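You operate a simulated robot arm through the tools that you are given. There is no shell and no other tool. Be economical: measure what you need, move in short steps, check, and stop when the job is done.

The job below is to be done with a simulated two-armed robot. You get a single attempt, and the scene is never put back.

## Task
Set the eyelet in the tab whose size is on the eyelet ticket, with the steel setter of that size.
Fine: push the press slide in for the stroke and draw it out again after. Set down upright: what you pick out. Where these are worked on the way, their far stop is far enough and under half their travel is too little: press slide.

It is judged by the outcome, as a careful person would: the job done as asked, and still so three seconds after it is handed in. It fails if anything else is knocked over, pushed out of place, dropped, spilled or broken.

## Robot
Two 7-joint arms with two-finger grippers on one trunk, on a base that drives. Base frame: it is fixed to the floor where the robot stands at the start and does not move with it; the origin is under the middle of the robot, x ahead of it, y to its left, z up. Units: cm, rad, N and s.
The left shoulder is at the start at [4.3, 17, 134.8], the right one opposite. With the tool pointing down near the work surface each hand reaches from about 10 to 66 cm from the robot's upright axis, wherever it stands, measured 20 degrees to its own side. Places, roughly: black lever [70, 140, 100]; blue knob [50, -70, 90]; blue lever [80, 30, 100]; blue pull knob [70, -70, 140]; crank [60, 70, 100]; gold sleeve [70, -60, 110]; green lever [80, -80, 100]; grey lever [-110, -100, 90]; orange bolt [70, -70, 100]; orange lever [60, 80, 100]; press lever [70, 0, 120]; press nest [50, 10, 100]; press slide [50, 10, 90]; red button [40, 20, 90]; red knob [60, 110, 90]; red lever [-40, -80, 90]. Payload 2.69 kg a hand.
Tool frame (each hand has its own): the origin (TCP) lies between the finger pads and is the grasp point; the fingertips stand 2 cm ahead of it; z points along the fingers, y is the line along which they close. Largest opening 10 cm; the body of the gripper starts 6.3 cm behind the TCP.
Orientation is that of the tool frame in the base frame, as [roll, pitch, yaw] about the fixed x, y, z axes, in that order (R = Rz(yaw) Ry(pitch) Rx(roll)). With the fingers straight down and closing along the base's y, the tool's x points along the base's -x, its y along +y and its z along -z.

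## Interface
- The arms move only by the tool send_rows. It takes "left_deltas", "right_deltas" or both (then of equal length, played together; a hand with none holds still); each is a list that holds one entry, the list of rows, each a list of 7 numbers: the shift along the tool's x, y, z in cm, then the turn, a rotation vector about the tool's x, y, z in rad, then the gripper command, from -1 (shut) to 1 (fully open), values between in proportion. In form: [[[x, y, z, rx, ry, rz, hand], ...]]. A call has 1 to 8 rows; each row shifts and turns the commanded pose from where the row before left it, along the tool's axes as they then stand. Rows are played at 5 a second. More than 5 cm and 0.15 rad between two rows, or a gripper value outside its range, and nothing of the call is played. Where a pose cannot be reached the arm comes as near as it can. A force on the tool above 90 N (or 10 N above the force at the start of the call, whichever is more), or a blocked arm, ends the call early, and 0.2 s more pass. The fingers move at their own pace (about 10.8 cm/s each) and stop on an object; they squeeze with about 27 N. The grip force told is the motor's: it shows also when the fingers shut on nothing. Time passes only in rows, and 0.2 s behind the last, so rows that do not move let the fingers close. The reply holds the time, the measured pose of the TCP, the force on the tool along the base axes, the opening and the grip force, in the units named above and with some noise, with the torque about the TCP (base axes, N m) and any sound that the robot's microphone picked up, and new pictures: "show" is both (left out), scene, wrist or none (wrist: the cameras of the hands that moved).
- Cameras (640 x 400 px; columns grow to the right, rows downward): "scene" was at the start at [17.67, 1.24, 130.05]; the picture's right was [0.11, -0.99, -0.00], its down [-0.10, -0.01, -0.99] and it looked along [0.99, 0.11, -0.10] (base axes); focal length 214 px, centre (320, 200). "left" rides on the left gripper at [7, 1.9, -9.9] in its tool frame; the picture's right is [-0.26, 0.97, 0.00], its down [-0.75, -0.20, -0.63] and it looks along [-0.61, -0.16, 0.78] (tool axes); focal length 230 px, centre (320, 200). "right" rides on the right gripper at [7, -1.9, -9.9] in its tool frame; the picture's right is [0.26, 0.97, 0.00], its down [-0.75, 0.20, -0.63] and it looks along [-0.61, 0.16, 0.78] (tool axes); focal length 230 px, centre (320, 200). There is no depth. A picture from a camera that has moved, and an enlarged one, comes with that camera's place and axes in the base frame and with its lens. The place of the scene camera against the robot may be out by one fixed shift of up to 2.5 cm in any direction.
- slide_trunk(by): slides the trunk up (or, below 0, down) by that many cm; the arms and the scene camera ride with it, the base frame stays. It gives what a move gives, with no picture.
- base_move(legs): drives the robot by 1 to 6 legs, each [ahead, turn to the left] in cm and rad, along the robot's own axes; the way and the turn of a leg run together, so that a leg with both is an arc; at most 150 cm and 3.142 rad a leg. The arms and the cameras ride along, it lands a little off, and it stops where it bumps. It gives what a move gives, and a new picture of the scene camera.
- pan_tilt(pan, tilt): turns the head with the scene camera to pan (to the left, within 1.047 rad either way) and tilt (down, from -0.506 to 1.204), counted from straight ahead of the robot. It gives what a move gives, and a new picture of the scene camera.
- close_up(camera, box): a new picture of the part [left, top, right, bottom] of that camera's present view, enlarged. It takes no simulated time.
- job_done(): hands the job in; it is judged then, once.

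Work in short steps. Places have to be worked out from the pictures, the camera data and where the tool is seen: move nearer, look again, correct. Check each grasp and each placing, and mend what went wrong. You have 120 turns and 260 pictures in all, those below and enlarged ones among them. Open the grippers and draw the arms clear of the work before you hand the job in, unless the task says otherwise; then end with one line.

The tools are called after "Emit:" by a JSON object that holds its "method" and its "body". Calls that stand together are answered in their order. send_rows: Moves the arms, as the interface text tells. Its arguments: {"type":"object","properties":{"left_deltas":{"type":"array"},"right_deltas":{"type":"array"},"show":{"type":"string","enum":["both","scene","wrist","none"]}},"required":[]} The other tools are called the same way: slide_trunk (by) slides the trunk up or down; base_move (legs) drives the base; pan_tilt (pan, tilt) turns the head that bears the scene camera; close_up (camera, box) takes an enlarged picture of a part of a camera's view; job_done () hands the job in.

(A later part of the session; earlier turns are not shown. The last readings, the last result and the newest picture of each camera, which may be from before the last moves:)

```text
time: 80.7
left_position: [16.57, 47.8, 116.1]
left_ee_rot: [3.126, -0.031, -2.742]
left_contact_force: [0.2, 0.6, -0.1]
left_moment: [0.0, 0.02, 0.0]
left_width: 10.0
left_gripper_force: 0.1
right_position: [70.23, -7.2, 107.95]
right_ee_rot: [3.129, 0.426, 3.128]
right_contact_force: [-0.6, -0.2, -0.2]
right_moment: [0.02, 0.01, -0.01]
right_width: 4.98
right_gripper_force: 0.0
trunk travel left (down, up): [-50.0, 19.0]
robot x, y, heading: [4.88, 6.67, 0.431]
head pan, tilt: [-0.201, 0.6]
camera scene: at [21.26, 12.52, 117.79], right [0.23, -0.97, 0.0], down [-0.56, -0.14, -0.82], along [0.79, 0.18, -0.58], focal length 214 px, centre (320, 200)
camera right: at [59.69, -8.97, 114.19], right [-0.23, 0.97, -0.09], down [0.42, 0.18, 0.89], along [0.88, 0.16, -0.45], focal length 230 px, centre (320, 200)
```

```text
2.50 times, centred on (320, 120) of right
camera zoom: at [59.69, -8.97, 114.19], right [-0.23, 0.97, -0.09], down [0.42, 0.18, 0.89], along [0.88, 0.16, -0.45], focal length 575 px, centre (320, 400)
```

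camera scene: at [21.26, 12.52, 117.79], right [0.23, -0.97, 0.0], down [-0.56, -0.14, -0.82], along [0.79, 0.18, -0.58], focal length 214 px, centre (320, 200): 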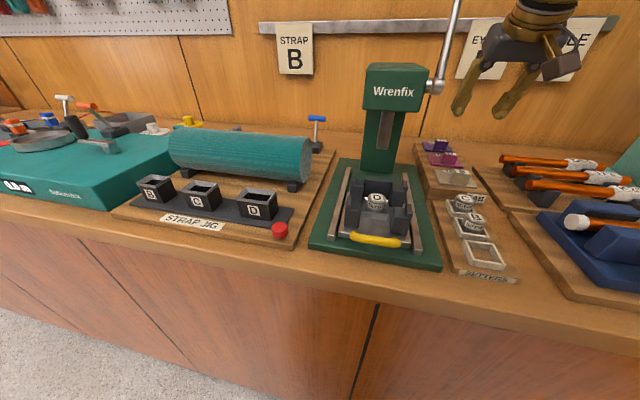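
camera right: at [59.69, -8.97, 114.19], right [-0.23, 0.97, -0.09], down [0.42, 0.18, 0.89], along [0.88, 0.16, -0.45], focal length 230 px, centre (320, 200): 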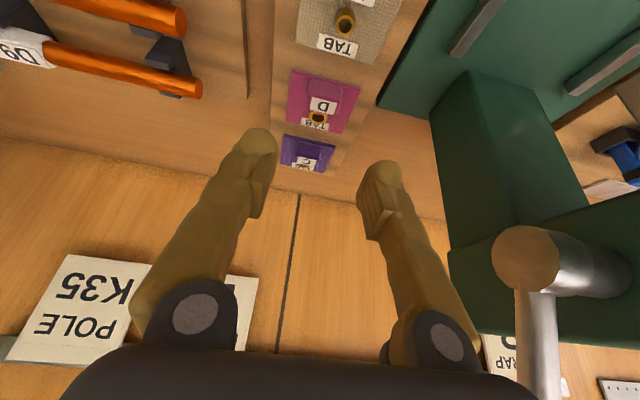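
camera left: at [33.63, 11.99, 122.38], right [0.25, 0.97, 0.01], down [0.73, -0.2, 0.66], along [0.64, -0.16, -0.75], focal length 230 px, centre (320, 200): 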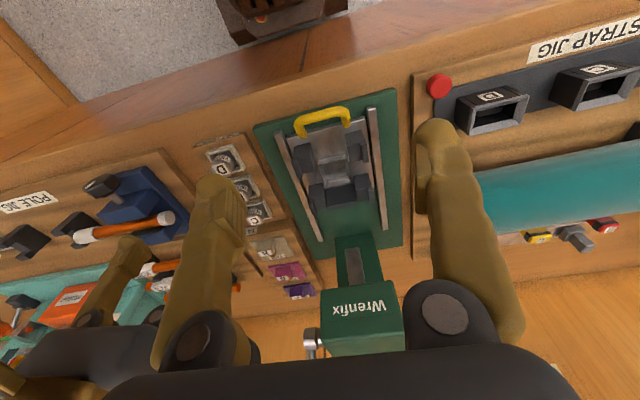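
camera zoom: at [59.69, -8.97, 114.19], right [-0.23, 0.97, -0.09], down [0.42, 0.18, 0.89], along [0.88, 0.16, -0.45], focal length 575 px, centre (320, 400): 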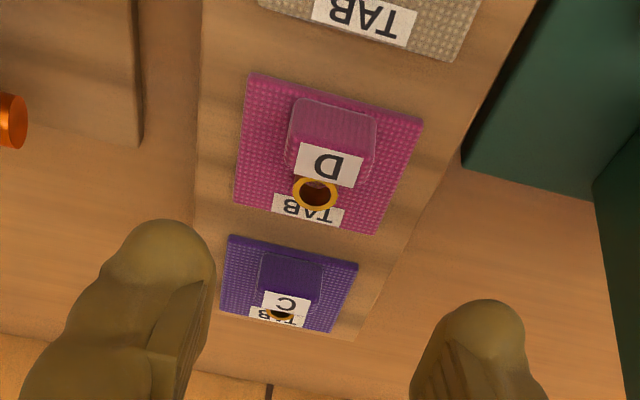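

The magenta tab's grip block is at about (76.4,-6.5), with the eyelet behind it. I descend to roughly (74.5,-6.6,99) and look again.

Emit:
{"method": "send_rows", "body": {"right_deltas": [[[-0.05, 0.1, 1.65, 0, 0, 0, 0], [-0.05, 0.1, 1.65, 0, 0, 0, 0], [-0.05, 0.1, 1.65, 0, 0, 0, 0], [-0.05, 0.1, 1.65, 0, 0, 0, 0], [-0.05, 0.1, 1.65, 0, 0, 0, 0], [0, 0.1, 1.65, 0, 0, 0, 0], [0, 0, 0, 0, 0, 0, 0], [0, 0, 0, 0, 0, 0, 0]]], "show": "wrist"}}

Emit:
{"method": "pan_tilt", "body": {"pan": -0.55, "tilt": 0.5}}

Emit:
{"method": "close_up", "body": {"camera": "scene", "box": [240, 130, 360, 230]}}

```text
time: 82.5
left_position: [16.71, 47.82, 116.14]
left_ee_rot: [3.126, -0.032, -2.743]
left_contact_force: [1.1, 0.2, 0.2]
left_moment: [-0.01, 0.02, 0.01]
left_width: 10.0
left_gripper_force: 0.1
right_position: [74.47, -6.33, 99.04]
right_ee_rot: [3.127, 0.428, 3.127]
right_contact_force: [-0.2, 0.1, -0.1]
right_moment: [0.03, -0.01, 0.0]
right_width: 4.97
right_gripper_force: 0.3
trunk travel left (down, up): [-50.0, 19.0]
robot x, y, heading: [5.16, 6.54, 0.433]
head pan, tilt: [-0.201, 0.6]
camera right: at [63.94, -8.17, 105.33], right [-0.23, 0.97, -0.09], down [0.42, 0.19, 0.89], along [0.88, 0.16, -0.45], focal length 230 px, centre (320, 200)
```

right: 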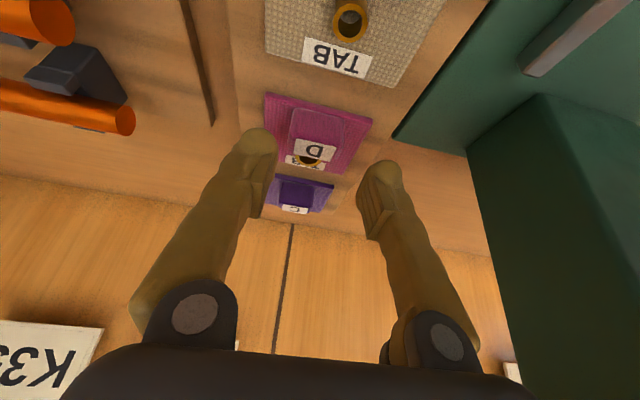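

```text
time: 83.3
left_position: [16.62, 47.79, 116.04]
left_ee_rot: [3.127, -0.034, -2.743]
left_contact_force: [-1.0, -0.4, -0.6]
left_moment: [0.0, -0.01, 0.0]
left_width: 9.99
left_gripper_force: 0.1
right_position: [74.41, -6.4, 99.06]
right_ee_rot: [3.127, 0.426, 3.127]
right_contact_force: [0.1, -0.9, 0.1]
right_moment: [0.0, 0.02, 0.02]
right_width: 5.0
right_gripper_force: 0.0
trunk travel left (down, up): [-50.0, 19.0]
robot x, y, heading: [4.93, 6.56, 0.429]
head pan, tilt: [-0.55, 0.499]
camera scene: at [21.67, 9.45, 118.72], right [-0.12, -0.99, 0.01], down [-0.49, 0.05, -0.87], along [0.86, -0.11, -0.49], focal length 214 px, centre (320, 200)
```

scene: 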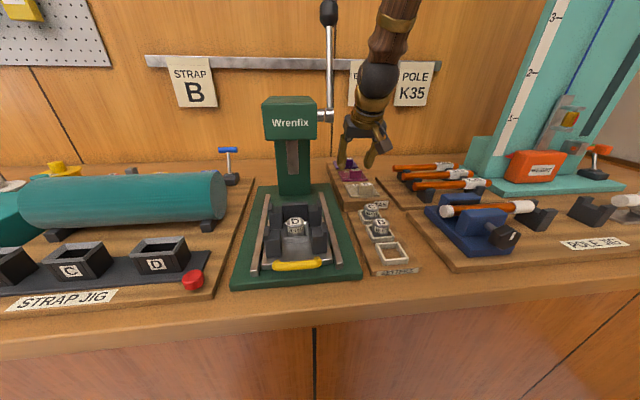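

```text
4.00 times, centred on (300, 180) of scene
camera zoom: at [21.67, 9.45, 118.72], right [-0.12, -0.99, 0.01], down [-0.49, 0.05, -0.87], along [0.86, -0.11, -0.49], focal length 858 px, centre (400, 280)
```

zoom: 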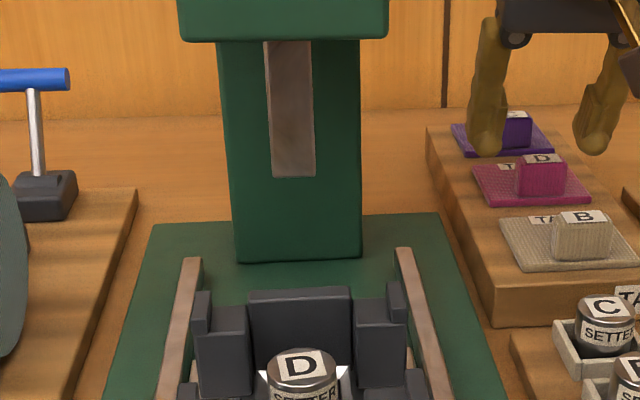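

Triangulated: block top ≈(75.7,-6.75,96.3), plate z≈93.7. I move to TCP (75.3,-6.75,96.5) with fingers open 5 cm.

Emit:
{"method": "send_rows", "body": {"right_deltas": [[[0.1, -0.35, 0.9, 0, 0, 0, 0], [0.1, 0, 0.9, 0, 0, 0, 0], [0, 0, 0.9, 0, 0, 0, 0], [0, 0, 0, 0, 0, 0, 0], [0, 0, 0, 0, 0, 0, 0]]], "show": "none"}}

Emit:
{"method": "close_up", "body": {"camera": "right", "box": [220, 60, 420, 260]}}

Emit:
{"method": "close_up", "body": {"camera": "scene", "box": [310, 130, 410, 230]}}

```text
time: 84.5
left_position: [16.59, 47.82, 116.02]
left_ee_rot: [3.126, -0.031, -2.743]
left_contact_force: [0.1, 0.7, 0.1]
left_moment: [-0.01, 0.02, 0.02]
left_width: 9.99
left_gripper_force: 0.1
right_position: [75.4, -6.75, 96.64]
right_ee_rot: [3.127, 0.424, 3.129]
right_contact_force: [1.7, 0.1, -0.5]
right_moment: [-0.01, -0.01, 0.01]
right_width: 5.02
right_gripper_force: 0.0
trunk travel left (down, up): [-50.0, 19.0]
robot x, y, heading: [5.12, 6.23, 0.43]
head pan, tilt: [-0.55, 0.499]
```

```text
2.00 times, centred on (320, 160) of right
camera zoom: at [64.86, -8.54, 102.78], right [-0.23, 0.97, -0.09], down [0.42, 0.18, 0.89], along [0.88, 0.16, -0.45], focal length 460 px, centre (320, 280)
```

zoom: 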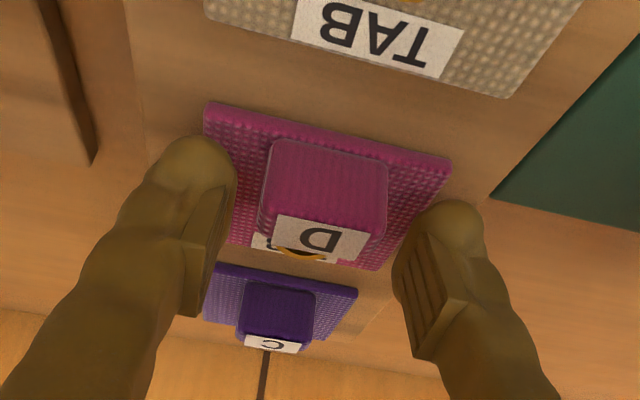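

```text
4.00 times, centred on (360, 180) of scene
camera zoom: at [21.68, 9.43, 118.72], right [-0.12, -0.99, 0.01], down [-0.49, 0.05, -0.87], along [0.86, -0.11, -0.49], focal length 858 px, centre (160, 280)
```

zoom: 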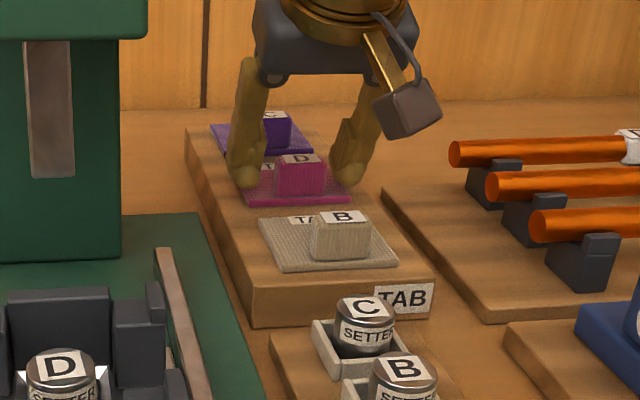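

Fingers straddle the block well. I lower 0.4 cm more and close.

Emit:
{"method": "send_rows", "body": {"right_deltas": [[[0.16, 0.05, 0.37, 0, 0, 0, 0], [0, 0, 0, 0, 0, 0, -0.3], [0, 0, 0, 0, 0, 0, -0.6], [0, 0, 0, 0, 0, 0, -1], [0, 0, 0, 0, 0, 0, -1]]], "show": "none"}}

Emit:
{"method": "close_up", "body": {"camera": "right", "box": [220, 60, 420, 260]}}

```text
time: 85.7
left_position: [16.55, 47.89, 115.94]
left_ee_rot: [3.124, -0.031, -2.743]
left_contact_force: [-0.2, 0.5, 0.4]
left_moment: [-0.01, -0.03, 0.02]
left_width: 10.03
left_gripper_force: 0.2
right_position: [75.41, -6.68, 96.16]
right_ee_rot: [3.127, 0.425, 3.129]
right_contact_force: [-0.1, 1.1, -0.2]
right_moment: [-0.01, 0.01, 0.01]
right_width: 3.27
right_gripper_force: 27.2
trunk travel left (down, up): [-50.0, 19.0]
robot x, y, heading: [5.48, 6.32, 0.426]
head pan, tilt: [-0.55, 0.499]
```

```text
2.00 times, centred on (320, 160) of right
camera zoom: at [64.85, -8.47, 102.37], right [-0.23, 0.97, -0.09], down [0.42, 0.18, 0.89], along [0.88, 0.16, -0.45], focal length 460 px, centre (320, 280)
```

zoom: 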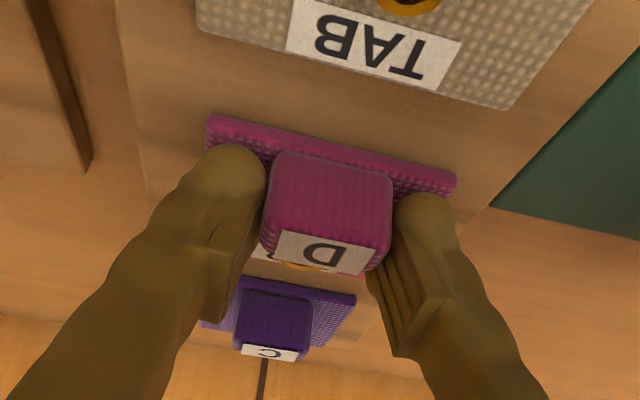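

Gripped at 3.27 cm. I lift vertically 10 cm.

Emit:
{"method": "send_rows", "body": {"right_deltas": [[[-0.4, 0, -0.91, 0, 0, 0, -1], [-0.6, 0, -1.37, 0, 0, 0, -1], [-0.6, 0, -1.37, 0, 0, 0, -1], [-0.6, 0, -1.37, 0, 0, 0, -1], [-0.6, 0, -1.37, 0, 0, 0, -1], [-0.6, 0, -1.37, 0, 0, 0, -1], [-0.6, 0, -1.37, 0, 0, 0, -1], [0, 0, 0, 0, 0, 0, -1]]]}}

```text
time: 87.5
left_position: [16.56, 47.78, 116.2]
left_ee_rot: [3.127, -0.031, -2.744]
left_contact_force: [-0.5, -0.6, -0.6]
left_moment: [-0.04, -0.01, 0.02]
left_width: 10.0
left_gripper_force: 0.2
right_position: [75.24, -6.77, 106.19]
right_ee_rot: [3.129, 0.427, 3.126]
right_contact_force: [0.2, 1.0, 0.2]
right_moment: [0.01, 0.03, 0.0]
right_width: 3.26
right_gripper_force: 27.1
trunk travel left (down, up): [-50.0, 19.0]
robot x, y, heading: [4.97, 6.38, 0.427]
head pan, tilt: [-0.55, 0.499]
camera scene: at [21.69, 9.44, 118.72], right [-0.12, -0.99, 0.01], down [-0.49, 0.05, -0.87], along [0.86, -0.11, -0.49], focal length 214 px, centre (320, 200)
camera right: at [64.73, -8.66, 112.39], right [-0.23, 0.97, -0.09], down [0.43, 0.18, 0.89], along [0.88, 0.16, -0.45], focal length 230 px, centre (320, 200)
```

scene: 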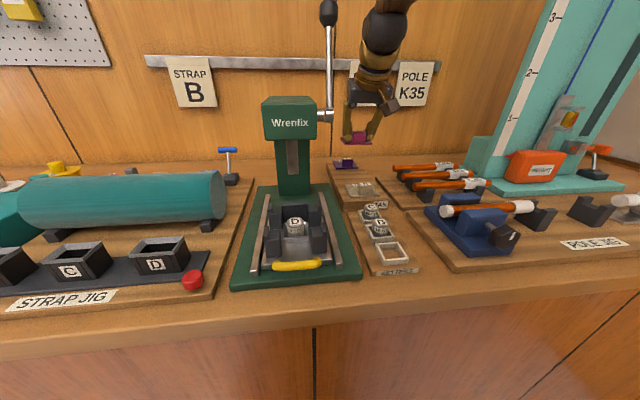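
right: 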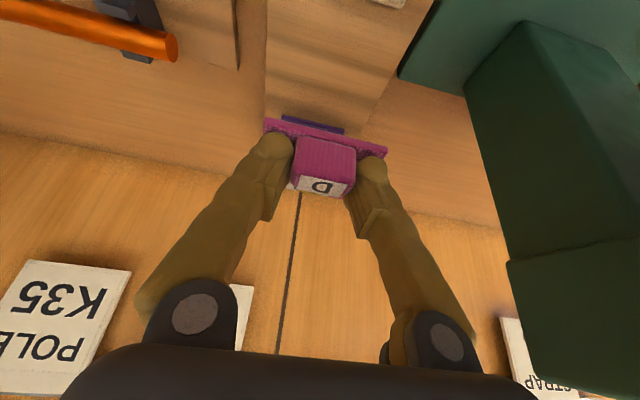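

Tab is held. I retreat in −x along the same line.

Emit:
{"method": "send_rows", "body": {"right_deltas": [[[1.5, 0, -0.8, 0, 0, 0, -1], [2.1, 0, -1.1, 0, 0, 0, -1], [2.1, 0, -1.1, 0, 0, 0, -1], [2.1, 0, -1.1, 0, 0, 0, -1], [2.1, 0, -1.1, 0, 0, 0, -1], [2.1, 0, -1.1, 0, 0, 0, -1], [2.1, 0, -1.1, 0, 0, 0, -1], [2.1, 0, -1.1, 0, 0, 0, -1]]], "show": "none"}}

Emit:
{"method": "send_rows", "body": {"right_deltas": [[[2, 0, -0.8, 0, 0, 0, -1], [2, 0, -0.8, 0, 0, 0, -1], [1, 0, -0.5, 0, 0, 0, -1], [0, 0, 0, 0, 0.1, 0, -1], [0, 0, 0, 0, 0.1, 0, -1], [0, 0, 0, 0, 0.1, 0, -1], [0, 0, 0, 0, 0.1, 0, -1], [0, 0, 0, 0, 0.025, 0, -1]]], "show": "wrist"}}

```text
time: 89.3
left_position: [16.57, 47.84, 116.15]
left_ee_rot: [3.13, -0.033, -2.744]
left_contact_force: [0.2, 0.2, -0.2]
left_moment: [0.02, -0.01, 0.01]
left_width: 10.0
left_gripper_force: 0.0
right_position: [56.87, -6.66, 107.13]
right_ee_rot: [3.126, 0.428, 3.127]
right_contact_force: [0.4, -0.8, -0.4]
right_moment: [0.01, 0.01, 0.01]
right_width: 3.23
right_gripper_force: 27.5
trunk travel left (down, up): [-50.0, 19.0]
robot x, y, heading: [4.82, 6.53, 0.432]
head pan, tilt: [-0.55, 0.499]
```

```text
time: 91.1
left_position: [16.63, 47.82, 115.97]
left_ee_rot: [3.125, -0.032, -2.743]
left_contact_force: [0.2, -0.4, -0.8]
left_moment: [0.02, -0.01, 0.01]
left_width: 9.98
left_gripper_force: 0.2
right_position: [51.53, -6.55, 107.13]
right_ee_rot: [3.128, 0.001, 3.133]
right_contact_force: [0.8, -1.2, -0.2]
right_moment: [-0.01, -0.01, 0.01]
right_width: 3.22
right_gripper_force: 27.0
trunk travel left (down, up): [-50.0, 19.0]
robot x, y, heading: [5.35, 6.14, 0.428]
head pan, tilt: [-0.55, 0.499]
camera right: at [44.45, -8.54, 117.06], right [-0.25, 0.97, 0.01], down [0.75, 0.18, 0.63], along [0.61, 0.17, -0.77], focal length 230 px, centre (320, 200)
```

right: 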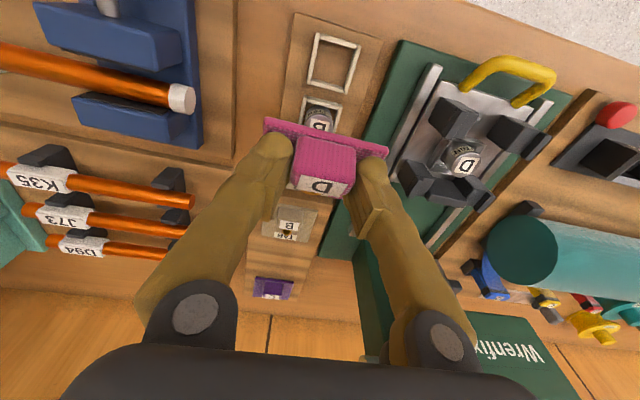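

Careful: the tab was level while the tool was pitched 0.425, so that tilt must be restored for placing. First a zoom on the nest from here to settle its seat.

Emit:
{"method": "close_up", "body": {"camera": "right", "box": [385, 80, 565, 220]}}

Emit:
{"method": "pan_tilt", "body": {"pan": -0.2, "tilt": 0.7}}

Emit:
{"method": "close_up", "body": {"camera": "scene", "box": [310, 120, 430, 240]}}

```text
2.86 times, centred on (475, 150) of right
camera zoom: at [44.45, -8.54, 117.06], right [-0.25, 0.97, 0.01], down [0.75, 0.18, 0.63], along [0.61, 0.17, -0.77], focal length 657 px, centre (-123, 343)
```

zoom: 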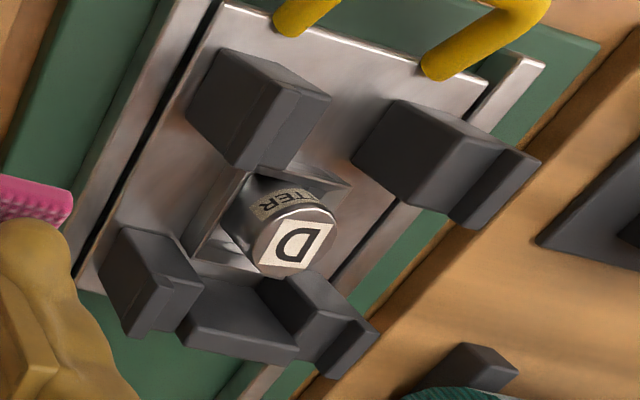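

```text
time: 91.9
left_position: [16.58, 47.75, 116.13]
left_ee_rot: [3.126, -0.031, -2.743]
left_contact_force: [-0.1, -1.2, 1.4]
left_moment: [-0.02, -0.02, 0.02]
left_width: 10.02
left_gripper_force: 0.0
right_position: [51.54, -6.76, 107.08]
right_ee_rot: [3.129, 0.002, 3.131]
right_contact_force: [-0.2, 0.2, 0.0]
right_moment: [0.02, -0.02, -0.02]
right_width: 3.22
right_gripper_force: 26.8
trunk travel left (down, up): [-50.0, 19.0]
robot x, y, heading: [4.65, 6.65, 0.431]
head pan, tilt: [-0.201, 0.7]
camera scene: at [20.87, 12.43, 116.95], right [0.23, -0.97, 0.0], down [-0.64, -0.15, -0.75], along [0.73, 0.17, -0.66], focal length 214 px, centre (320, 200)
```

scene: 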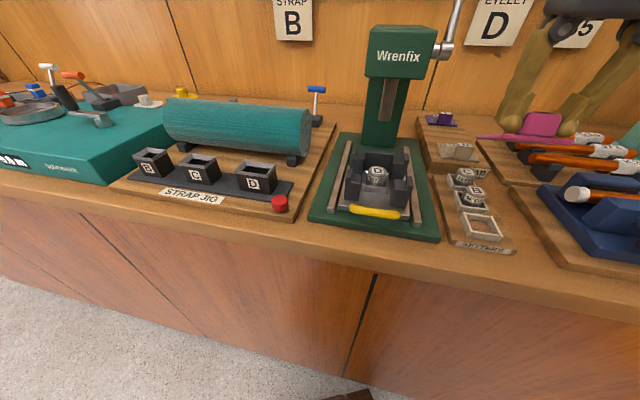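

```text
3.33 times, centred on (370, 180) of scene
camera zoom: at [20.87, 12.43, 116.95], right [0.23, -0.97, 0.0], down [-0.64, -0.15, -0.75], along [0.73, 0.17, -0.66], focal length 715 px, centre (153, 267)
```

zoom: 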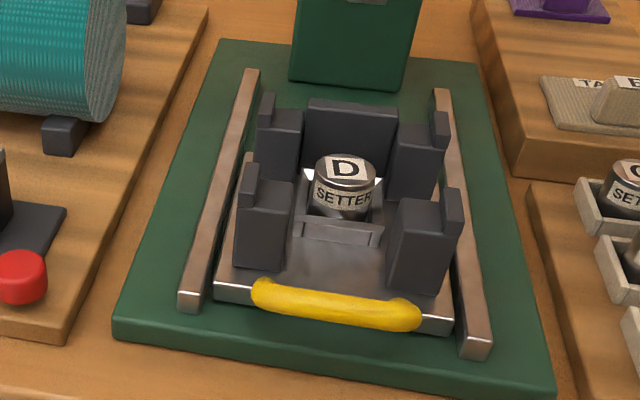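

The seat is symmetric about x≈52.3, y≈9.45, with the plate resting on front and back posts. I restore the 0.425 rad tilt and carry the tab over toward the nest at safe height.

Emit:
{"method": "send_rows", "body": {"right_deltas": [[[0, 0, -1, 0, -0.1, 0, -1], [0, 0, -1, 0, -0.1, 0, -1], [0, 0, -1, 0, -0.1, 0, -1], [0, 0, 0, 0, -0.1, 0, -1], [0, 1, 0, 0, -0.025, 0, -1], [1, 2, 0, 0, 0, 0, -1], [1, 2, 0, 0, 0, 0, -1], [1, 2, 0, 0, 0, 0, -1]]], "show": "none"}}

Emit:
{"method": "send_rows", "body": {"right_deltas": [[[1, 2, 0, 0, 0, 0, -1], [1, 2, 0, 0, 0, 0, -1], [0, 2, 0, 0, 0, 0, -1], [0, 2, 0, 0, 0, 0, -1], [0, 1.2, 0, 0, 0, 0, -1], [0, 0, 0, 0, 0, 0, -1]]]}}

```text
time: 93.7
left_position: [16.56, 47.89, 115.99]
left_ee_rot: [3.128, -0.032, -2.743]
left_contact_force: [-0.3, -0.2, 0.3]
left_moment: [0.0, 0.0, 0.02]
left_width: 10.02
left_gripper_force: 0.0
right_position: [48.5, 0.46, 108.96]
right_ee_rot: [3.13, 0.425, 3.127]
right_contact_force: [0.4, -0.2, -0.1]
right_moment: [-0.01, -0.03, -0.03]
right_width: 3.26
right_gripper_force: 27.1
trunk travel left (down, up): [-50.0, 19.0]
robot x, y, heading: [5.39, 6.25, 0.43]
head pan, tilt: [-0.201, 0.7]
```

```text
time: 95.1
left_position: [16.72, 47.84, 116.07]
left_ee_rot: [3.125, -0.032, -2.743]
left_contact_force: [0.6, -0.4, 0.3]
left_moment: [0.02, 0.02, 0.0]
left_width: 10.01
left_gripper_force: 0.1
right_position: [47.22, 8.35, 108.17]
right_ee_rot: [3.051, 0.454, 3.13]
right_contact_force: [0.2, 0.2, -0.2]
right_moment: [0.01, 0.03, 0.01]
right_width: 3.26
right_gripper_force: 27.3
right hand out of reach, approached as far as the arm can: row 4, 5
trunk travel left (down, up): [-50.0, 19.0]
robot x, y, heading: [4.96, 6.83, 0.43]
head pan, tilt: [-0.201, 0.7]
camera scene: at [20.89, 12.4, 116.94], right [0.23, -0.97, 0.0], down [-0.64, -0.15, -0.75], along [0.73, 0.17, -0.66], focal length 214 px, centre (320, 200)
camera right: at [36.67, 5.84, 113.94], right [-0.26, 0.97, -0.03], down [0.39, 0.14, 0.91], along [0.88, 0.22, -0.42], focal length 230 px, centre (320, 200)
```

scene: 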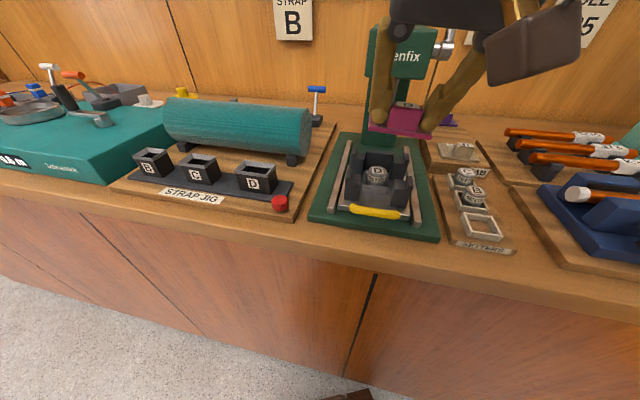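
right: 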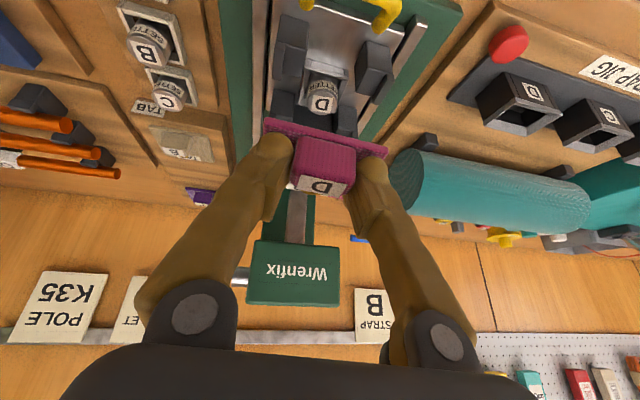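

The tilted hand is now too close to the body for this pose. I drive back 8 cm to the position that worked for the setter.

Emit:
{"method": "base_move", "body": {"legs": [[-8, 0]]}}

Emit:
{"method": "send_rows", "body": {"right_deltas": [[[0, 0, 0, 0.08, 0.029, 0, -1], [-1.2, 0.8, 0.5, 0, 0, 0, -1], [-1.2, 0.8, 0.5, 0, 0, 0, -1], [-1.2, 0.8, 0.5, 0, 0, 0, -1], [-1.2, 0.8, 0.5, 0, 0, 0, -1], [0, 0, 0, 0, 0, 0, -1], [0, 0, 0, 0, 0, 0, -1]]]}}

```text
time: 96.2
left_position: [10.33, 45.0, 117.6]
left_ee_rot: [3.126, 0.034, -2.744]
left_contact_force: [-1.3, -0.9, 0.0]
left_moment: [0.05, -0.07, 0.05]
left_width: 9.99
left_gripper_force: 0.0
right_position: [40.2, 5.12, 108.03]
right_ee_rot: [3.05, 0.453, 3.13]
right_contact_force: [-0.8, 0.3, -0.5]
right_moment: [0.0, -0.06, -0.01]
right_width: 3.25
right_gripper_force: 27.2
trunk travel left (down, up): [-50.0, 19.0]
robot x, y, heading: [-2.15, 3.34, 0.437]
head pan, tilt: [-0.201, 0.7]
camera scene: at [12.09, 8.42, 117.18], right [0.23, -0.97, 0.0], down [-0.63, -0.15, -0.76], along [0.74, 0.17, -0.65], focal length 214 px, centre (320, 200)
```

scene: 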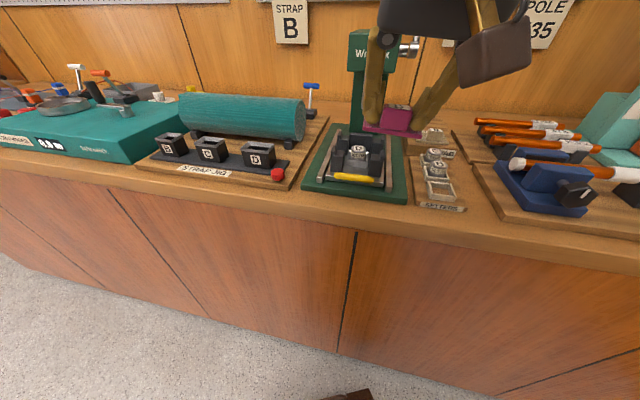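

```text
time: 97.8
left_position: [9.37, 44.47, 116.1]
left_ee_rot: [3.127, -0.026, -2.744]
left_contact_force: [-0.1, -0.4, 0.5]
left_moment: [0.0, -0.04, 0.0]
left_width: 9.99
left_gripper_force: 0.0
right_position: [39.98, 5.11, 108.24]
right_ee_rot: [3.092, 0.442, 3.131]
right_contact_force: [-0.7, 0.7, -0.5]
right_moment: [0.0, 0.0, -0.04]
right_width: 3.25
right_gripper_force: 26.5
right hand out of reach, approached as far as the arm can: row 2, 3, 4, 5
trunk travel left (down, up): [-50.0, 19.0]
robot x, y, heading: [-1.84, 3.44, 0.43]
head pan, tilt: [-0.201, 0.7]
camera scene: at [13.53, 9.09, 116.96], right [0.23, -0.97, 0.0], down [-0.64, -0.15, -0.75], along [0.73, 0.17, -0.66], focal length 214 px, centre (320, 200)
camera right: at [29.47, 2.94, 114.2], right [-0.24, 0.97, -0.07], down [0.41, 0.16, 0.9], along [0.88, 0.19, -0.43], focal length 230 px, centre (320, 200)
```

scene: 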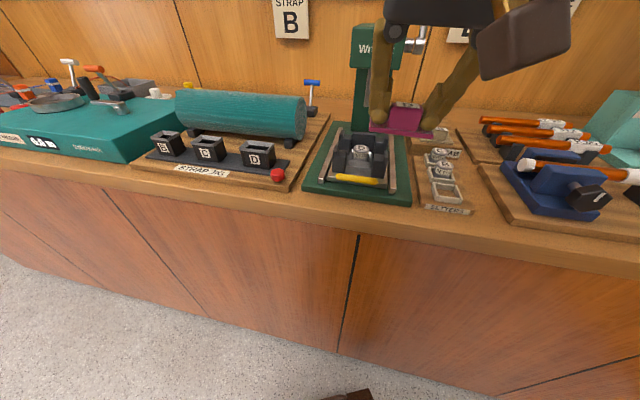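
right: 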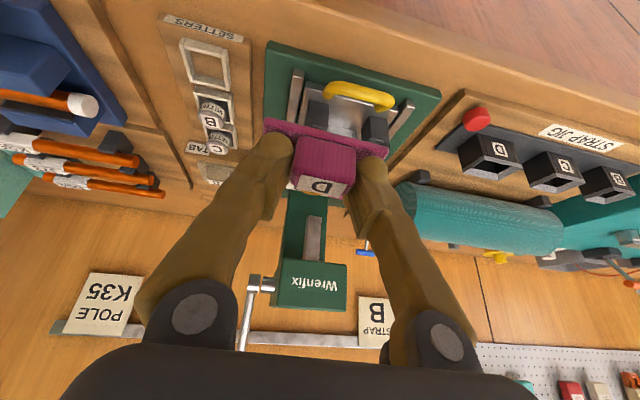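

I try going further ahead, where the tilted pose may be reachable again: target over the seat, (50.2, 9.4, 107).

Emit:
{"method": "send_rows", "body": {"right_deltas": [[[-1.1, 0.3, 0.5, 0, 0, 0, -1], [-1.1, 0.3, 0.5, 0, 0, 0, -1], [-1.1, 0.3, 0.5, 0, 0, 0, -1], [-1.1, 0.2, 0.5, 0, 0, 0, -1], [0, 0, 0, 0, 0, 0, -1], [0, 0, 0, 0, 0, 0, -1]]]}}

```text
time: 99.2
left_position: [9.56, 44.58, 116.17]
left_ee_rot: [3.128, -0.028, -2.744]
left_contact_force: [0.6, 0.4, 0.4]
left_moment: [-0.01, 0.0, 0.01]
left_width: 9.99
left_gripper_force: 0.2
right_position: [40.15, 5.28, 108.13]
right_ee_rot: [3.093, 0.439, 3.131]
right_contact_force: [-0.3, 1.4, -0.5]
right_moment: [0.01, 0.03, 0.0]
right_width: 3.21
right_gripper_force: 27.3
right hand out of reach, approached as far as the arm can: row 1, 2, 3, 4
trunk travel left (down, up): [-50.0, 19.0]
robot x, y, heading: [-2.08, 3.25, 0.436]
head pan, tilt: [-0.201, 0.7]
camera scene: at [13.62, 9.12, 116.94], right [0.23, -0.97, 0.0], down [-0.64, -0.15, -0.75], along [0.73, 0.17, -0.66], focal length 214 px, centre (320, 200)
camera right: at [29.57, 2.98, 114.16], right [-0.24, 0.97, -0.07], down [0.41, 0.16, 0.9], along [0.88, 0.19, -0.44], focal length 230 px, centre (320, 200)
```

scene: 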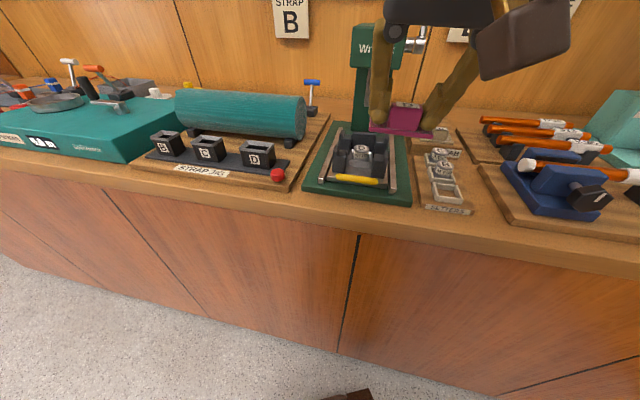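
right: 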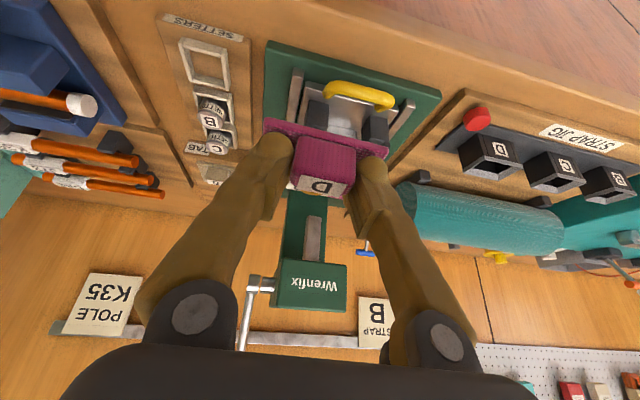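

The arm plane is too oblique for the tilted wrist here. I turn the base further left (0.55) so the nest lies more to the right arm's own side.

Emit:
{"method": "base_move", "body": {"legs": [[0, 0.55]]}}

```text
time: 100.0
left_position: [3.62, 42.72, 115.36]
left_ee_rot: [3.129, -0.075, -2.701]
left_contact_force: [-0.9, -0.6, 0.7]
left_moment: [0.06, -0.07, -0.01]
left_width: 10.0
left_gripper_force: 0.1
right_position: [36.72, 5.06, 109.5]
right_ee_rot: [3.077, 0.475, -3.114]
right_contact_force: [-0.9, 0.5, 0.0]
right_moment: [0.04, -0.06, 0.01]
right_width: 3.25
right_gripper_force: 27.1
trunk travel left (down, up): [-50.0, 19.0]
robot x, y, heading: [-2.15, 3.2, 0.466]
head pan, tilt: [-0.201, 0.7]
stopped in leg 1: the robot was blocked; the commanded pose is now the measured one
camera scene: at [13.17, 9.5, 116.99], right [0.27, -0.96, 0.0], down [-0.63, -0.18, -0.76], along [0.73, 0.2, -0.65], focal length 214 px, centre (320, 200)
```

scene: 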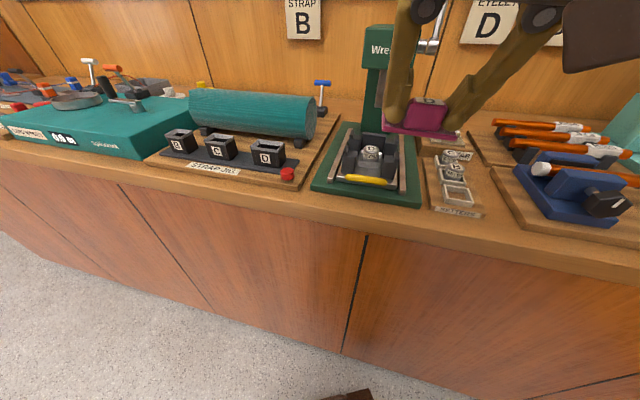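

The stop coincided with the arm resettling from its unreachable command. I let it rest, then retry the turn.

Emit:
{"method": "send_rows", "body": {"right_deltas": [[[0, 0, 0, 0, 0, 0, -1], [0, 0, 0, 0, 0, 0, -1], [0, 0, 0, 0, 0, 0, -1]]], "show": "none"}}

Emit:
{"method": "base_move", "body": {"legs": [[0, 0.5]]}}

```text
time: 100.8
left_position: [4.01, 43.0, 115.43]
left_ee_rot: [3.13, -0.076, -2.701]
left_contact_force: [-0.2, 0.3, 0.7]
left_moment: [0.01, -0.01, 0.03]
left_width: 10.03
left_gripper_force: 0.0
right_position: [37.11, 5.43, 109.52]
right_ee_rot: [3.078, 0.472, -3.113]
right_contact_force: [0.7, 0.0, 0.3]
right_moment: [-0.03, 0.01, -0.01]
right_width: 3.23
right_gripper_force: 27.1
trunk travel left (down, up): [-50.0, 19.0]
robot x, y, heading: [-2.1, 3.38, 0.471]
head pan, tilt: [-0.201, 0.7]
```

```text
time: 101.7
left_position: [0.73, 44.48, 116.8]
left_ee_rot: [3.072, -0.032, -2.689]
left_contact_force: [-0.9, 0.5, 0.4]
left_moment: [0.0, -0.06, -0.02]
left_width: 10.01
left_gripper_force: 0.0
right_position: [35.31, 8.03, 111.86]
right_ee_rot: [3.004, 0.538, -3.089]
right_contact_force: [0.0, 0.5, 0.1]
right_moment: [0.03, -0.04, -0.02]
right_width: 3.27
right_gripper_force: 27.3
trunk travel left (down, up): [-50.0, 19.0]
robot x, y, heading: [-2.01, 3.02, 0.512]
head pan, tilt: [-0.201, 0.7]
stopped in leg 1: the robot was blocked; the commanded pose is now the measured one
camera scene: at [12.92, 10.38, 116.97], right [0.31, -0.95, 0.0], down [-0.62, -0.2, -0.76], along [0.72, 0.23, -0.66], focal length 214 px, centre (320, 200)
```

scene: 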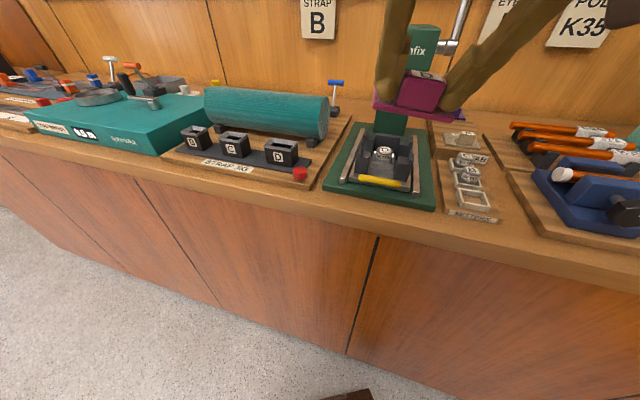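

The arm itself is at a joint limit and gets pushed out of pose. I bring the right hand back to a comfortable level posture, outward a bit.

Emit:
{"method": "send_rows", "body": {"right_deltas": [[[0, 0, 0, 0, 0, 0, -1], [0, -1, 0, 0, 0.1, 0, -1], [0, -1, 0, 0.07, 0.1, 0, -1], [0, -1, 0, 0.07, 0.1, 0, -1], [0, -1, 0, 0, 0.12, 0.05, -1], [0, -1, 0, 0, 0.12, 0, -1], [0, 0, 0, 0, 0, 0, -1], [0, 0, 0, 0, 0, 0, -1]]], "show": "wrist"}}

```text
time: 103.5
left_position: [0.85, 44.53, 116.69]
left_ee_rot: [3.071, -0.034, -2.691]
left_contact_force: [-0.3, 1.1, 0.3]
left_moment: [-0.01, 0.01, 0.0]
left_width: 9.99
left_gripper_force: 0.1
right_position: [35.0, 1.11, 110.73]
right_ee_rot: [-3.088, -0.034, -3.125]
right_contact_force: [-0.1, -0.4, 0.4]
right_moment: [-0.01, -0.02, -0.01]
right_width: 3.24
right_gripper_force: 26.5
right hand out of reach, approached as far as the arm can: row 2
trunk travel left (down, up): [-50.0, 19.0]
robot x, y, heading: [-1.95, 2.74, 0.504]
head pan, tilt: [-0.201, 0.7]
camera right: at [28.24, -0.24, 121.07], right [-0.27, 0.96, -0.04], down [0.77, 0.24, 0.59], along [0.58, 0.13, -0.8], focal length 230 px, centre (320, 200)
```

right: 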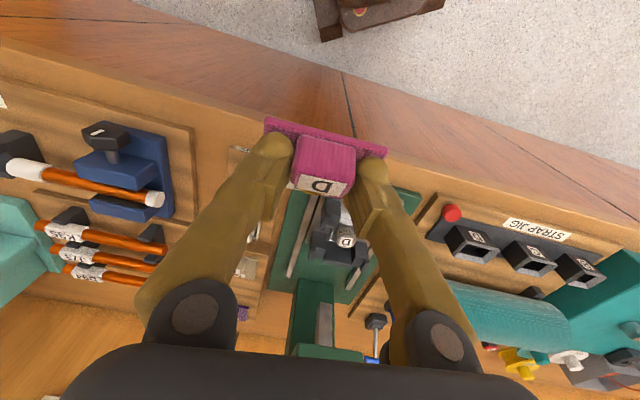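

Comfortable again. Retry the left turn from this posture.

Emit:
{"method": "base_move", "body": {"legs": [[0, 0.45]]}}

```text
time: 105.2
left_position: [-17.15, 41.09, 117.02]
left_ee_rot: [3.105, -0.038, -2.227]
left_contact_force: [0.1, -0.1, 0.1]
left_moment: [-0.02, 0.01, 0.0]
left_width: 10.0
left_gripper_force: 0.0
right_position: [31.99, 17.35, 110.77]
right_ee_rot: [-3.087, -0.033, -2.683]
right_contact_force: [0.0, 0.4, 0.2]
right_moment: [0.01, 0.02, 0.01]
right_width: 3.24
right_gripper_force: 27.0
trunk travel left (down, up): [-50.0, 19.0]
robot x, y, heading: [-2.16, 3.6, 0.956]
head pan, tilt: [-0.201, 0.7]
camera scene: at [8.6, 16.52, 116.94], right [0.69, -0.73, 0.0], down [-0.47, -0.45, -0.75], along [0.55, 0.52, -0.66], focal length 214 px, centre (320, 200)
```

scene: 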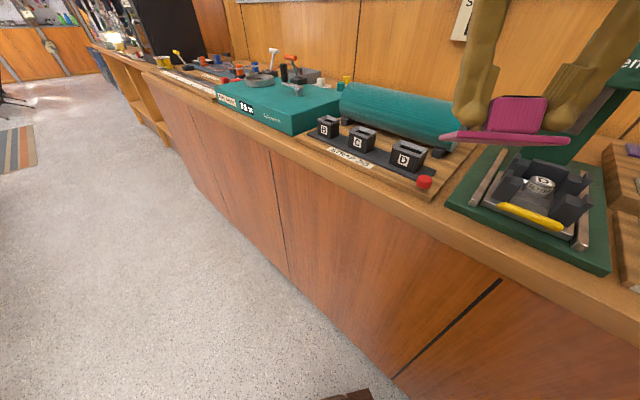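

Turn succeeded. I drive 6 cm ahead, then square the tool to the bench.

Emit:
{"method": "base_move", "body": {"legs": [[6, 0]]}}

Emit:
{"method": "send_rows", "body": {"right_deltas": [[[0, 0, 0, -0.05, -0.034, 0.1, -1], [0, 0, 0, 0, 0, 0.12, -1], [0, 0, 0, 0, 0, 0.12, -1], [0, 0, 0, 0, 0, 0.12, -1], [0, -2, 0, 0, 0, 0, -1], [0, -2, 0, 0, 0, 0, -1], [0, 0, 0, 0, 0, 0, -1], [0, 0, 0, 0, 0, 0, -1]]], "show": "wrist"}}

```text
time: 106.2
left_position: [-15.44, 45.0, 117.72]
left_ee_rot: [3.079, -0.029, -2.243]
left_contact_force: [0.2, 0.4, 0.2]
left_moment: [0.0, 0.03, 0.0]
left_width: 10.01
left_gripper_force: 0.1
right_position: [33.92, 20.01, 111.56]
right_ee_rot: [-3.097, -0.009, -2.679]
right_contact_force: [0.8, -0.1, 0.5]
right_moment: [0.04, -0.04, 0.05]
right_width: 3.25
right_gripper_force: 27.4
trunk travel left (down, up): [-50.0, 19.0]
robot x, y, heading: [1.38, 8.29, 0.959]
head pan, tilt: [-0.201, 0.7]
camera scene: at [11.25, 20.28, 117.15], right [0.69, -0.73, 0.0], down [-0.47, -0.45, -0.76], along [0.55, 0.52, -0.65], focal length 214 px, centre (320, 200)
```

scene: 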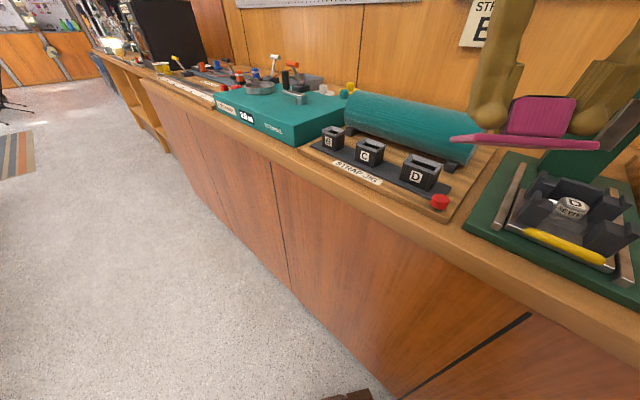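

```text
time: 108.0
left_position: [-15.74, 46.47, 118.01]
left_ee_rot: [3.049, -0.044, -2.261]
left_contact_force: [0.2, -1.0, 0.0]
left_moment: [0.01, 0.01, 0.0]
left_width: 10.01
left_gripper_force: 0.0
right_position: [35.11, 18.3, 112.24]
right_ee_rot: [3.119, 0.024, -3.138]
right_contact_force: [0.4, 1.3, -0.7]
right_moment: [0.0, 0.01, -0.03]
right_width: 3.24
right_gripper_force: 27.0
right hand out of reach, approached as far as the arm can: row 5, 6
trunk travel left (down, up): [-50.0, 19.0]
robot x, y, heading: [1.57, 8.05, 0.955]
head pan, tilt: [-0.201, 0.7]
camera right: at [27.91, 16.18, 121.9], right [-0.26, 0.96, 0.02], down [0.73, 0.19, 0.65], along [0.63, 0.18, -0.76], focal length 230 px, centre (320, 200)
```

right: 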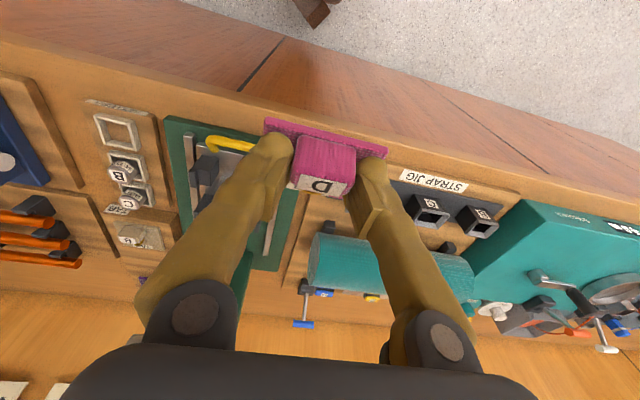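

Too close to the shoulder there; I go forward first, then right.

Emit:
{"method": "send_rows", "body": {"right_deltas": [[[-1.5, 0, 0, 0.02, 0.024, 0, -1], [-1.5, 0, 0, 0, 0, 0, -1], [-1.5, 0, 0, 0, 0, 0, -1], [-1.5, 0, 0, 0, 0, 0, -1], [-1.5, 0, 0, 0, 0, 0, -1], [-1.5, -0.5, 0, 0, 0, 0, -1], [0, -1, 0, 0, 0, 0, -1], [0, 0, 0, 0, 0, 0, -1]]], "show": "none"}}

Emit:
{"method": "send_rows", "body": {"right_deltas": [[[0, -1, 0, 0, 0, 0, -1], [0, -1, 0, 0, 0, 0, -1], [0, -1, 0, 0, -0.05, 0, -1], [0, -1, 0, 0, -0.1, 0, -1], [0, -1, 0, 0, -0.1, 0, -1], [0, 0, 0, 0, -0.1, 0, -1], [0, 0, 0, 0, -0.075, 0, -1], [0, 0, 0, 0, 0, 0, -1]]], "show": "wrist"}}

```text
time: 109.8
left_position: [-15.6, 46.42, 117.91]
left_ee_rot: [3.046, -0.045, -2.26]
left_contact_force: [-0.5, 0.2, 1.5]
left_moment: [0.01, 0.01, 0.01]
left_width: 10.02
left_gripper_force: 0.0
right_position: [43.7, 16.29, 112.24]
right_ee_rot: [-3.141, 0.001, -3.138]
right_contact_force: [0.6, 0.2, -1.2]
right_moment: [-0.01, -0.01, -0.02]
right_width: 3.23
right_gripper_force: 27.3
trunk travel left (down, up): [-50.0, 19.0]
robot x, y, heading: [1.44, 8.13, 0.961]
head pan, tilt: [-0.201, 0.7]
```

```text
time: 111.6
left_position: [-15.71, 46.4, 117.84]
left_ee_rot: [3.049, -0.046, -2.261]
left_contact_force: [-0.9, 0.5, -1.2]
left_moment: [-0.01, 0.01, -0.01]
left_width: 9.98
left_gripper_force: 0.0
right_position: [47.54, 15.18, 113.56]
right_ee_rot: [3.128, 0.441, -3.139]
right_contact_force: [-0.5, 0.7, -0.2]
right_moment: [0.02, 0.0, 0.0]
right_width: 3.24
right_gripper_force: 26.6
right hand out of reach, approached as far as the arm can: row 5, 6, 7
trunk travel left (down, up): [-50.0, 19.0]
robot x, y, heading: [1.35, 7.82, 0.957]
head pan, tilt: [-0.201, 0.7]
camera right: at [37.02, 13.28, 119.72], right [-0.24, 0.97, -0.1], down [0.41, 0.19, 0.89], along [0.88, 0.18, -0.44], focal length 230 px, centre (320, 200)
```

right: 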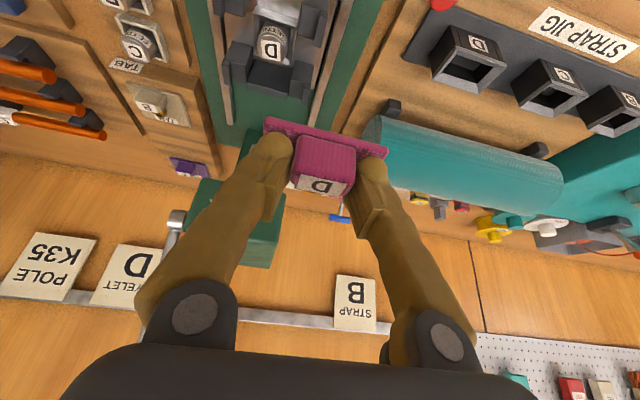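

The tilted pose needs more distance from the shoulder. I back the base 5 cm and then approach the seat.

Emit:
{"method": "base_move", "body": {"legs": [[-5, 0]]}}

Emit:
{"method": "send_rows", "body": {"right_deltas": [[[0, 0, 0, 0, 0, 0, -1], [0, 0, 0, 0.01, 0.015, 0, -1], [-1, 0, 0.45, 0, 0, 0, -1], [-1, 0, 0.45, 0, 0, 0, -1], [-1, 0, 0.45, 0, 0, 0, -1], [0, 0, 0, 0, 0, 0, -1], [0, 0, 0, 0, 0, 0, -1]]]}}

```text
time: 112.5
left_position: [-19.09, 39.51, 118.09]
left_ee_rot: [3.082, -0.017, -2.241]
left_contact_force: [0.0, 0.6, 0.8]
left_moment: [-0.07, 0.04, 0.02]
left_width: 9.99
left_gripper_force: 0.1
right_position: [43.5, 9.43, 113.46]
right_ee_rot: [3.136, 0.428, 3.141]
right_contact_force: [0.1, 1.2, -0.8]
right_moment: [0.0, 0.0, 0.0]
right_width: 3.23
right_gripper_force: 27.1
trunk travel left (down, up): [-50.0, 19.0]
robot x, y, heading: [-1.71, 4.03, 0.959]
head pan, tilt: [-0.201, 0.7]
camera scene: at [6.83, 13.95, 117.49], right [0.69, -0.73, 0.0], down [-0.46, -0.43, -0.78], along [0.56, 0.54, -0.63], focal length 214 px, centre (320, 200)
```

scene: 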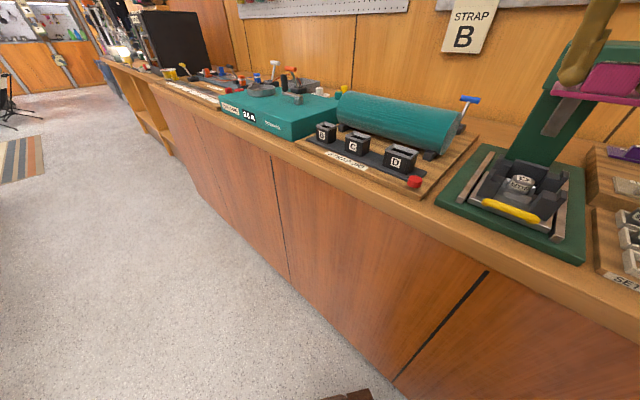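

```text
time: 114.1
left_position: [-18.06, 41.43, 117.65]
left_ee_rot: [3.07, -0.031, -2.246]
left_contact_force: [0.3, -0.4, -0.5]
left_moment: [0.06, 0.01, 0.01]
left_width: 9.98
left_gripper_force: 0.1
right_position: [47.6, 10.73, 112.99]
right_ee_rot: [-3.126, 0.404, -3.139]
right_contact_force: [0.9, 0.0, -0.1]
right_moment: [0.0, 0.02, -0.01]
right_width: 3.26
right_gripper_force: 26.4
trunk travel left (down, up): [-50.0, 19.0]
robot x, y, heading: [-1.52, 3.91, 0.959]
head pan, tilt: [-0.201, 0.7]
camera scene: at [8.61, 16.5, 117.1], right [0.69, -0.73, 0.0], down [-0.47, -0.45, -0.76], along [0.55, 0.52, -0.65], focal length 214 px, centre (320, 200)
camera right: at [37.18, 8.99, 119.5], right [-0.23, 0.97, -0.12], down [0.44, 0.21, 0.87], along [0.87, 0.15, -0.48], focal length 230 px, centre (320, 200)
```

scene: 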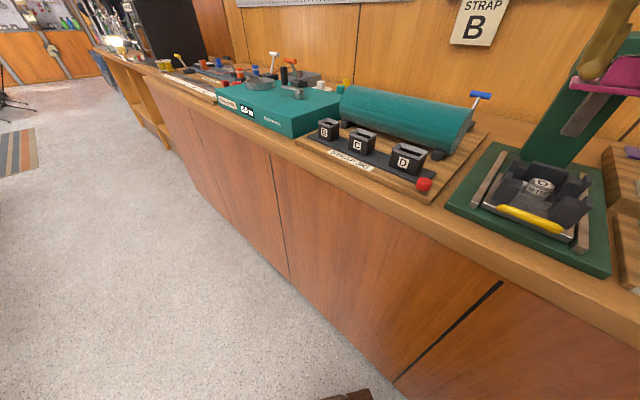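
right: 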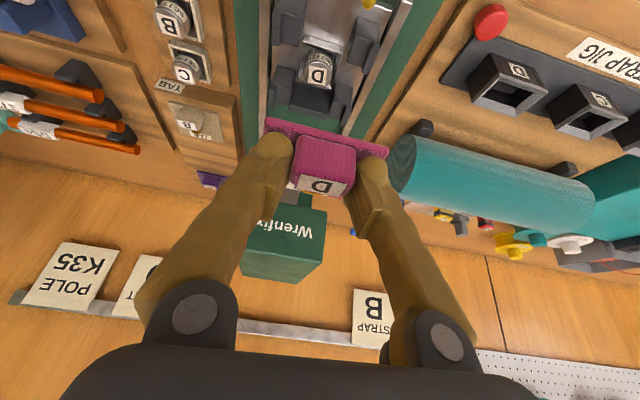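

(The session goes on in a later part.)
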